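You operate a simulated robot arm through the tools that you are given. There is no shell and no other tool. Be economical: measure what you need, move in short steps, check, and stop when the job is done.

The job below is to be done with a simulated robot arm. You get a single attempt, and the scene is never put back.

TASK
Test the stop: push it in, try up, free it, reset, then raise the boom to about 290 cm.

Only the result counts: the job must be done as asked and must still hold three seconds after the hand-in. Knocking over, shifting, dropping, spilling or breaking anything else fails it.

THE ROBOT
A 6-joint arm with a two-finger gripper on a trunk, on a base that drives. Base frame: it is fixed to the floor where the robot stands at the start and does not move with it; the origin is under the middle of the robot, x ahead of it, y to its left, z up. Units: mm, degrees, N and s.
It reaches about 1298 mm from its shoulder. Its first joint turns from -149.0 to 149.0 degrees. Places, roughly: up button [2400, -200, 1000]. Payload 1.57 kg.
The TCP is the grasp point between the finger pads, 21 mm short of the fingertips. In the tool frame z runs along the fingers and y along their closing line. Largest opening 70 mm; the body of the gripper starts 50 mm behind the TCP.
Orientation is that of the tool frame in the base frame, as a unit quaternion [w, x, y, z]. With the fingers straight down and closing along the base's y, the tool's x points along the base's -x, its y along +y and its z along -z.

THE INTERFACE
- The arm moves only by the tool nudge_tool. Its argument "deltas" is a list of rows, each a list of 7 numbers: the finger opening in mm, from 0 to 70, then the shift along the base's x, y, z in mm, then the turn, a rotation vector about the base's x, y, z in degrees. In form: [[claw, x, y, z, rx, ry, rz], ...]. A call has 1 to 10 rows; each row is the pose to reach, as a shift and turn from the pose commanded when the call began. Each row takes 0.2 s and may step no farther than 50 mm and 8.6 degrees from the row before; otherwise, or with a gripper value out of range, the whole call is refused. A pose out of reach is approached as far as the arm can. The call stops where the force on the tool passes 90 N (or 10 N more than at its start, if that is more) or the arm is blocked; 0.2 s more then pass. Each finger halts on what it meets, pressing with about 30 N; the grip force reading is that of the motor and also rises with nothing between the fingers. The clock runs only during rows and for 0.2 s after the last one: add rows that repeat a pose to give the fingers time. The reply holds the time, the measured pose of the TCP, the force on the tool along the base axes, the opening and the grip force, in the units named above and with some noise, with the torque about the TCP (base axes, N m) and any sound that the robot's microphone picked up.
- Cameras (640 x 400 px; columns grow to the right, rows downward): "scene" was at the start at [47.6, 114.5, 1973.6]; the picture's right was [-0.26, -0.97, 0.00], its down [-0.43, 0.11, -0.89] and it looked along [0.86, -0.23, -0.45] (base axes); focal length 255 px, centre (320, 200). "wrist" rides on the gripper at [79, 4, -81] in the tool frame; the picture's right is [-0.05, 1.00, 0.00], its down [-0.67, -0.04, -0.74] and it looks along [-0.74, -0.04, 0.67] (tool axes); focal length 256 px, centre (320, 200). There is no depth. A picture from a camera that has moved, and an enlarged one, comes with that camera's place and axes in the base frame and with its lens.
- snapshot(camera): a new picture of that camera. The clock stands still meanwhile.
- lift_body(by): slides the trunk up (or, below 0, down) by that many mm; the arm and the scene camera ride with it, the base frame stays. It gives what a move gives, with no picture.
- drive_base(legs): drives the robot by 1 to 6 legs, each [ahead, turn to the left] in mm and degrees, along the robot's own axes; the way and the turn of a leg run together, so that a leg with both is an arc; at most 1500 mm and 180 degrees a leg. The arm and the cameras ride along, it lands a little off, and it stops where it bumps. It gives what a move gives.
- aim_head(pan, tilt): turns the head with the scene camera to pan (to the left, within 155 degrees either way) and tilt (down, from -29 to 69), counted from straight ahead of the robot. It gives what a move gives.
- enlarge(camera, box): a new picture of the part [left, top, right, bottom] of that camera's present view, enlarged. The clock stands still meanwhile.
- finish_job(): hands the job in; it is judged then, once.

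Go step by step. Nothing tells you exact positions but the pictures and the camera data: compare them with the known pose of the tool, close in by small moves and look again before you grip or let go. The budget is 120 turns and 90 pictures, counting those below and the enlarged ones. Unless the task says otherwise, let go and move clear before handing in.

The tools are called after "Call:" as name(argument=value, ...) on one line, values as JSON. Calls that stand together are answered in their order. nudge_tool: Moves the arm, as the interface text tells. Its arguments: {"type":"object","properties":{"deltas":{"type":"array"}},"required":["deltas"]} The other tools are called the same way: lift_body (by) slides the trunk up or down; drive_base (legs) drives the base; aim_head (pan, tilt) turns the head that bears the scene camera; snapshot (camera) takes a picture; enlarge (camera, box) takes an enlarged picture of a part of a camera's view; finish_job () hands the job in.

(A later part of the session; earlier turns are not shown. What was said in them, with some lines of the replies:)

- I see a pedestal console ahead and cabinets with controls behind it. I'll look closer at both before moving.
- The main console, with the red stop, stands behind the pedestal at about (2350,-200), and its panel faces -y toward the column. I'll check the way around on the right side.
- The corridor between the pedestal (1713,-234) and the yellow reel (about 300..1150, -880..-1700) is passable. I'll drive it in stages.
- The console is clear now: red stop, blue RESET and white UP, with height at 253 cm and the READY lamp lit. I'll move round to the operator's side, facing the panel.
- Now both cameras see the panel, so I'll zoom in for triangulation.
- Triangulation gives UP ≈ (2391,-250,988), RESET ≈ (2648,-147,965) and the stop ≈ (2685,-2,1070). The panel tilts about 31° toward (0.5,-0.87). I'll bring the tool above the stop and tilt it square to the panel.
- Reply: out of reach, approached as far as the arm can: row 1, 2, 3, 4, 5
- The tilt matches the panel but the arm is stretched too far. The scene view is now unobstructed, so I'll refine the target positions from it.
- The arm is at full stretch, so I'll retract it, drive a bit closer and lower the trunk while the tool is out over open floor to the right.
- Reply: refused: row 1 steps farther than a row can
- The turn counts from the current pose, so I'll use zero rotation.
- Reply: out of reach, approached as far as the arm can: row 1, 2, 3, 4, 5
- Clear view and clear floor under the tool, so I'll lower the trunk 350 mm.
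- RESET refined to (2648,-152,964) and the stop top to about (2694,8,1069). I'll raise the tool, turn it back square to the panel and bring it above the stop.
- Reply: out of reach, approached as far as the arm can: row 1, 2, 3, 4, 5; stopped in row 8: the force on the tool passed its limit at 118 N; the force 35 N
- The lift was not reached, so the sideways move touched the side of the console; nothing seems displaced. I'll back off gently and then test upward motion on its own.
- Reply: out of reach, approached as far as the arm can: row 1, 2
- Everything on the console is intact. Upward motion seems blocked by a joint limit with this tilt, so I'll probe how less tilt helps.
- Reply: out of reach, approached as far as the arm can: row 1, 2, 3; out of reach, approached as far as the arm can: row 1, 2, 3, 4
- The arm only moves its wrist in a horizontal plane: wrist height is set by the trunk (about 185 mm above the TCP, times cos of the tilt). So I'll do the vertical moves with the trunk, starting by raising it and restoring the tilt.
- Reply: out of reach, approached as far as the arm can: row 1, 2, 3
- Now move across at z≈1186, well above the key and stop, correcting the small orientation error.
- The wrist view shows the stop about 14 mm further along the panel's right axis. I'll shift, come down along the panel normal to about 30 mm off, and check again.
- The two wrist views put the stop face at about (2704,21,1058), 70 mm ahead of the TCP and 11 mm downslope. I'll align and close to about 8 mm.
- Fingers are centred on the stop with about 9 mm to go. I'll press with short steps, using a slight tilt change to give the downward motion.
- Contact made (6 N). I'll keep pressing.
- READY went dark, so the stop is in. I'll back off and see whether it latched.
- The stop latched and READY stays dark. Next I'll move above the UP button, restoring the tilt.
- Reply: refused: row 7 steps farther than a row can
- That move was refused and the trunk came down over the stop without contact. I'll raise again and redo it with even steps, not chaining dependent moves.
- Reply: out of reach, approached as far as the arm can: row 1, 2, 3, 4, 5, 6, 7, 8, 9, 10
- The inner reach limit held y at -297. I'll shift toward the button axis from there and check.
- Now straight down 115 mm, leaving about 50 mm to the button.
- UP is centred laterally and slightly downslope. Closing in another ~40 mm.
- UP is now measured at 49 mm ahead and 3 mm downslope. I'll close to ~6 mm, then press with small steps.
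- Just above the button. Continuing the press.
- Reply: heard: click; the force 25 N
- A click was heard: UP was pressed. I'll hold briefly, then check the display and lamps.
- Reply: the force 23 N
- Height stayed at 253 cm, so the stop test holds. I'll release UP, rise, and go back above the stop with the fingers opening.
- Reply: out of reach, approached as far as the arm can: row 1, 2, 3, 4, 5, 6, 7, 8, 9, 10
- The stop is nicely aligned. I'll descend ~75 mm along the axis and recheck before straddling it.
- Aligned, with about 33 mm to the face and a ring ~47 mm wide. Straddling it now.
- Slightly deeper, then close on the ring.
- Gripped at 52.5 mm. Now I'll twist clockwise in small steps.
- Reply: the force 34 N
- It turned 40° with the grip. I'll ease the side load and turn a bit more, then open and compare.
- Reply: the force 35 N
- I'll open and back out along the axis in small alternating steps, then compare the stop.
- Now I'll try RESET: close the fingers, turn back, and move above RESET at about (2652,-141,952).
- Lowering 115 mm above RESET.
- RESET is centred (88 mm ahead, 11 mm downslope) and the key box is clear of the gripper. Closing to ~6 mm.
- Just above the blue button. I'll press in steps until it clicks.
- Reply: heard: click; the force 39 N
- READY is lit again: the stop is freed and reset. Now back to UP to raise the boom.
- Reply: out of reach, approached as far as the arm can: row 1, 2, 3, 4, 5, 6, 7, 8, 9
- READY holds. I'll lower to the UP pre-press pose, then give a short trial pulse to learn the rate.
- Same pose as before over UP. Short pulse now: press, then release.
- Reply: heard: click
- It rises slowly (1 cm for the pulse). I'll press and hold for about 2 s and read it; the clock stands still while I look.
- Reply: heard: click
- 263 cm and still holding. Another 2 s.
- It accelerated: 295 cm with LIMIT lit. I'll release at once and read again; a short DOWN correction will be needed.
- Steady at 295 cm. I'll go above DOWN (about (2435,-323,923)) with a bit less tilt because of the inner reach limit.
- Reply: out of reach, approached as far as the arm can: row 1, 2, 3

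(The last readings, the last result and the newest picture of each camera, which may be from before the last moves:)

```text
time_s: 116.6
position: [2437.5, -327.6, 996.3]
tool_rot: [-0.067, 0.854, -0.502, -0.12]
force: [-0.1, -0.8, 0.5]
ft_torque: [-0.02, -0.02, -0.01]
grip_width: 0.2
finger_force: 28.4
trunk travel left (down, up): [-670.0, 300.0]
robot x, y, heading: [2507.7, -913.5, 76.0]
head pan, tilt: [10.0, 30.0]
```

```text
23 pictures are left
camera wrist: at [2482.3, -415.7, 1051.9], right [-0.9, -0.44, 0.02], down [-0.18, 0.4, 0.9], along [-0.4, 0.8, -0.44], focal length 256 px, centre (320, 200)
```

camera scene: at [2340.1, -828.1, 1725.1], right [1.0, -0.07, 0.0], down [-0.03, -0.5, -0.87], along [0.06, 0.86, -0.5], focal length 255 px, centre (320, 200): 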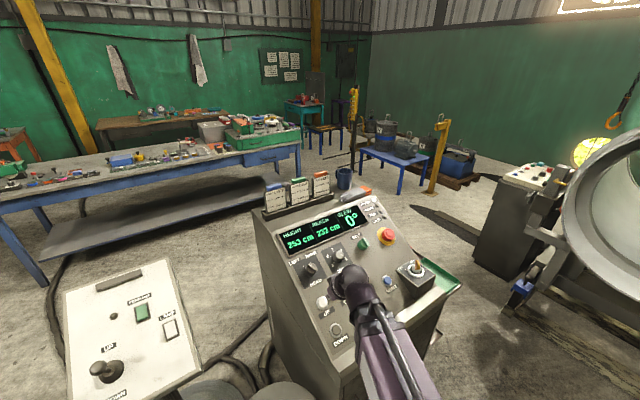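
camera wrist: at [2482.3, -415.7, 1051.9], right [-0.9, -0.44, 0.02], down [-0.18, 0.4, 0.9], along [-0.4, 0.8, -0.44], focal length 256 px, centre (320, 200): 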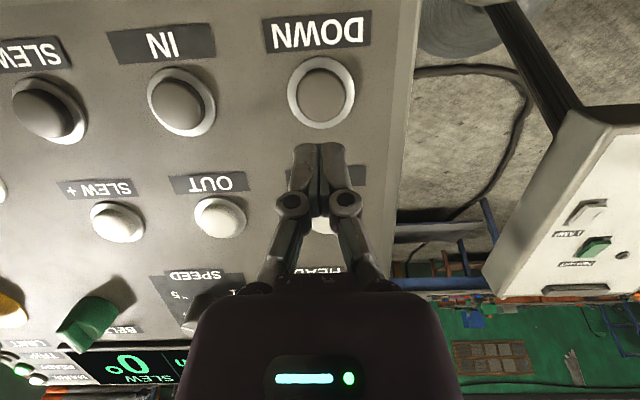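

DOWN refined to (2432,-320,930). I'll lower to within ~10 mm.

Call:
nudge_tool(deltas=[[0, -2, 2.5, 0, 0, 0, 0], [0, -2, 2.5, 0, 0, 0, 0]])

Call:
lift_body(by=-36)

Call:
snapshot(camera="wrist")

```text
time_s: 117.2
position: [2436.5, -325.6, 996.0]
tool_rot: [-0.068, 0.853, -0.503, -0.121]
force: [0.2, -0.1, 0.1]
ft_torque: [-0.03, -0.01, -0.03]
grip_width: 0.2
finger_force: 29.2
trunk travel left (down, up): [-670.0, 300.0]
robot x, y, heading: [2509.4, -911.2, 76.0]
head pan, tilt: [10.0, 30.0]
```

```text
time_s: 118.0
position: [2436.0, -324.4, 960.1]
tool_rot: [-0.068, 0.854, -0.502, -0.121]
force: [-0.1, 0.2, 0.6]
ft_torque: [-0.01, -0.01, 0.01]
grip_width: 0.0
finger_force: 28.3
trunk travel left (down, up): [-634.0, 336.0]
robot x, y, heading: [2507.0, -912.4, 75.7]
head pan, tilt: [10.0, 30.0]
```

```text
22 pictures are left
camera wrist: at [2480.4, -412.8, 1015.9], right [-0.9, -0.44, 0.02], down [-0.18, 0.4, 0.9], along [-0.4, 0.8, -0.44], focal length 256 px, centre (320, 200)
```

wrist: 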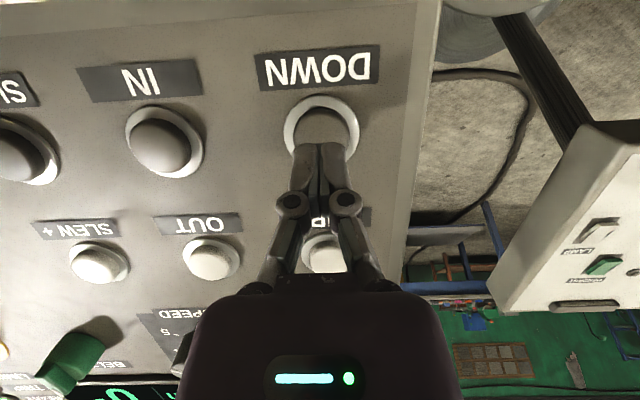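

Aligned over DOWN. Lower carefully to contact.

Call:
lift_body(by=-11)

```text
time_s: 118.6
position: [2436.3, -324.3, 948.8]
tool_rot: [-0.068, 0.853, -0.503, -0.12]
force: [-0.9, 0.1, 0.6]
ft_torque: [0.01, 0.0, -0.04]
grip_width: 0.1
finger_force: 28.5
trunk travel left (down, up): [-623.0, 347.0]
robot x, y, heading: [2508.0, -912.2, 76.1]
head pan, tilt: [10.0, 30.0]
```

Call:
lift_body(by=-5)

```text
time_s: 119.2
position: [2437.1, -324.6, 943.9]
tool_rot: [-0.067, 0.854, -0.502, -0.12]
force: [0.7, -0.7, 0.9]
ft_torque: [-0.02, 0.02, -0.01]
grip_width: 5.9
finger_force: 28.3
trunk travel left (down, up): [-618.0, 352.0]
robot x, y, heading: [2507.1, -912.6, 76.1]
head pan, tilt: [10.0, 30.0]
```

Touching DOWN now. Press a few mm more.

Call:
lift_body(by=-5)

Call:
enlarge(camera="scene", box=[270, 180, 440, 300])

```text
time_s: 119.7
position: [2436.8, -326.1, 940.0]
tool_rot: [-0.068, 0.854, -0.502, -0.12]
force: [0.9, -0.5, 2.9]
ft_torque: [0.04, 0.0, 0.01]
grip_width: 6.1
finger_force: 28.4
trunk travel left (down, up): [-613.0, 357.0]
robot x, y, heading: [2512.6, -913.3, 75.9]
head pan, tilt: [10.0, 30.0]
heard: click
```

```text
3.33 times, centred on (355, 240) of scene
camera zoom: at [2340.1, -828.4, 1623.1], right [1.0, -0.07, 0.0], down [-0.03, -0.5, -0.87], along [0.06, 0.86, -0.5], focal length 850 px, centre (203, 67)
```

zoom: 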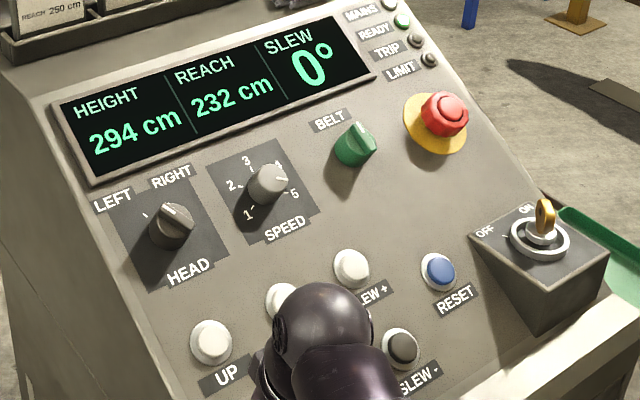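

Going down: 294 cm. Hold ~0.6 s more, then release.

Call:
nudge_tool(deltas=[[0, 0, 0, 0, 0, 0, 0], [0, 0, 0, 0, 0, 0, 0]])

Call:
lift_body(by=12)

Call:
enlarge(camera="scene", box=[270, 180, 440, 300])

```text
time_s: 120.3
position: [2437.4, -326.1, 938.7]
tool_rot: [-0.069, 0.853, -0.503, -0.121]
force: [1.0, -1.5, 2.3]
ft_torque: [-0.02, 0.02, 0.05]
grip_width: 6.0
finger_force: 28.4
trunk travel left (down, up): [-613.0, 357.0]
robot x, y, heading: [2502.6, -915.5, 75.7]
head pan, tilt: [10.0, 30.0]
```

```text
time_s: 120.9
position: [2436.5, -324.3, 951.9]
tool_rot: [-0.068, 0.853, -0.503, -0.12]
force: [-0.6, 0.1, 0.0]
ft_torque: [0.01, -0.02, 0.01]
grip_width: 0.0
finger_force: 28.5
trunk travel left (down, up): [-625.0, 345.0]
robot x, y, heading: [2509.4, -913.6, 75.9]
head pan, tilt: [10.0, 30.0]
```

```text
3.33 times, centred on (355, 240) of scene
camera zoom: at [2339.9, -827.9, 1635.1], right [1.0, -0.07, 0.0], down [-0.03, -0.5, -0.87], along [0.06, 0.86, -0.5], focal length 850 px, centre (203, 67)
```

zoom: 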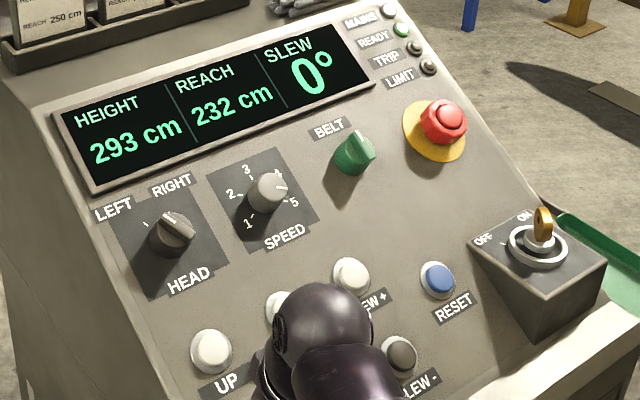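

293 cm. One more, slightly longer pulse.

Call:
lift_body(by=-12)

Call:
nudge_tool(deltas=[[0, 0, 0, 0, 0, 0, 0], [0, 0, 0, 0, 0, 0, 0], [0, 0, 0, 0, 0, 0, 0]])

Call:
lift_body(by=12)

Call:
enlarge(camera="scene", box=[270, 180, 440, 300])

```text
time_s: 121.5
position: [2436.5, -325.6, 939.5]
tool_rot: [-0.068, 0.853, -0.503, -0.119]
force: [0.9, -2.1, 2.4]
ft_torque: [-0.02, 0.0, -0.02]
grip_width: 6.1
finger_force: 28.6
trunk travel left (down, up): [-613.0, 357.0]
robot x, y, heading: [2509.0, -913.4, 76.1]
head pan, tilt: [10.0, 30.0]
heard: click
```

```text
time_s: 122.3
position: [2436.4, -327.0, 938.4]
tool_rot: [-0.068, 0.853, -0.502, -0.121]
force: [1.5, -2.2, 1.8]
ft_torque: [-0.02, -0.01, 0.05]
grip_width: 5.9
finger_force: 28.9
trunk travel left (down, up): [-613.0, 357.0]
robot x, y, heading: [2510.6, -915.9, 76.0]
head pan, tilt: [10.0, 30.0]
```

```text
time_s: 122.9
position: [2436.6, -325.4, 950.4]
tool_rot: [-0.068, 0.854, -0.502, -0.121]
force: [0.9, -1.0, 0.2]
ft_torque: [-0.01, -0.02, -0.01]
grip_width: 0.0
finger_force: 28.4
trunk travel left (down, up): [-625.0, 345.0]
robot x, y, heading: [2509.6, -914.7, 75.9]
head pan, tilt: [10.0, 30.0]
```

```text
3.33 times, centred on (355, 240) of scene
camera zoom: at [2339.9, -827.9, 1635.1], right [1.0, -0.07, 0.0], down [-0.03, -0.5, -0.87], along [0.06, 0.86, -0.5], focal length 850 px, centre (203, 67)
```

zoom: 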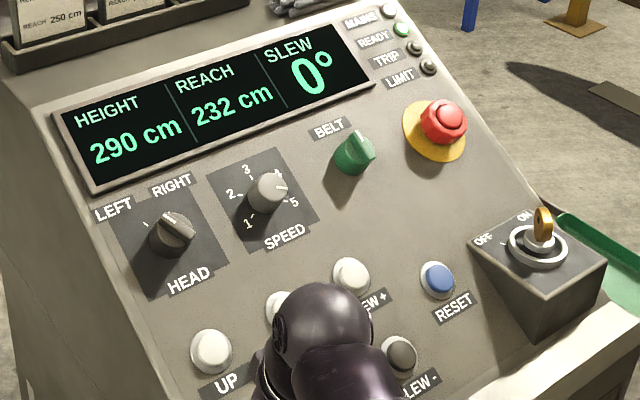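

290 cm exactly, READY lit and LIMIT off. I'll move the tool clear and make a last check.

Call:
lift_body(by=150)

Call:
snapshot(camera="scene")

Call:
enlarge(camera="scene", box=[260, 170, 460, 310])

```text
time_s: 124.7
position: [2434.6, -325.1, 1101.2]
tool_rot: [-0.067, 0.853, -0.503, -0.12]
force: [-0.1, 0.5, -0.3]
ft_torque: [0.04, -0.01, 0.02]
grip_width: 0.1
finger_force: 28.6
trunk travel left (down, up): [-775.0, 195.0]
robot x, y, heading: [2503.7, -915.1, 75.7]
head pan, tilt: [10.0, 30.0]
```

```text
18 pictures are left
camera scene: at [2339.9, -828.0, 1785.0], right [1.0, -0.07, 0.0], down [-0.03, -0.5, -0.87], along [0.06, 0.86, -0.5], focal length 255 px, centre (320, 200)
```

scene: 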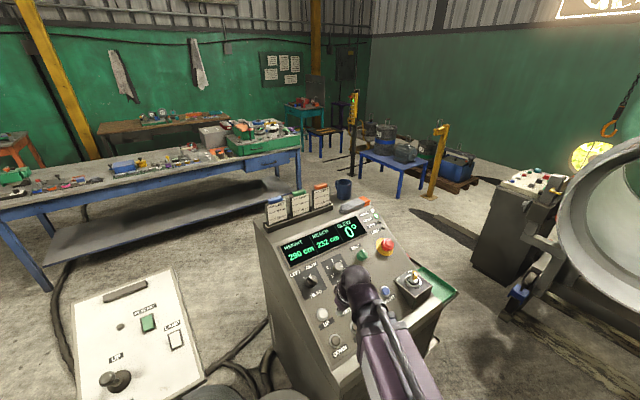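

```text
2.86 times, centred on (360, 240) of scene
camera zoom: at [2339.9, -828.0, 1785.0], right [1.0, -0.07, 0.0], down [-0.03, -0.5, -0.87], along [0.06, 0.86, -0.5], focal length 728 px, centre (206, 86)
```

zoom: 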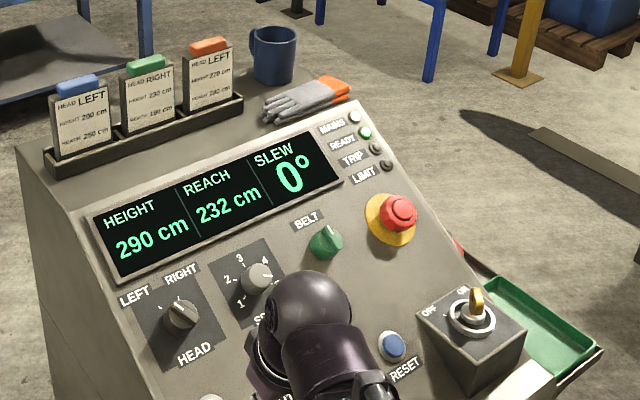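

The display reads 290 cm, READY is lit, the stop is out and the tool is clear of the panel. Handing in.

Call:
finish_job()

```text
The job is handed in.
```

I tested the stop and then raised the boom, which now stands at 290 cm. With the stop pushed in, UP did nothing. I twisted it free and reset it, and READY came back on.

Two things happened on the way:
- **Overshoot:** the boom ran up to 295 cm and lit LIMIT, so I brought it back with two short presses of DOWN. LIMIT is off again.
- **Bump:** the gripper touched the side of the console once while moving across, at 118 N. Nothing looked moved afterwards.
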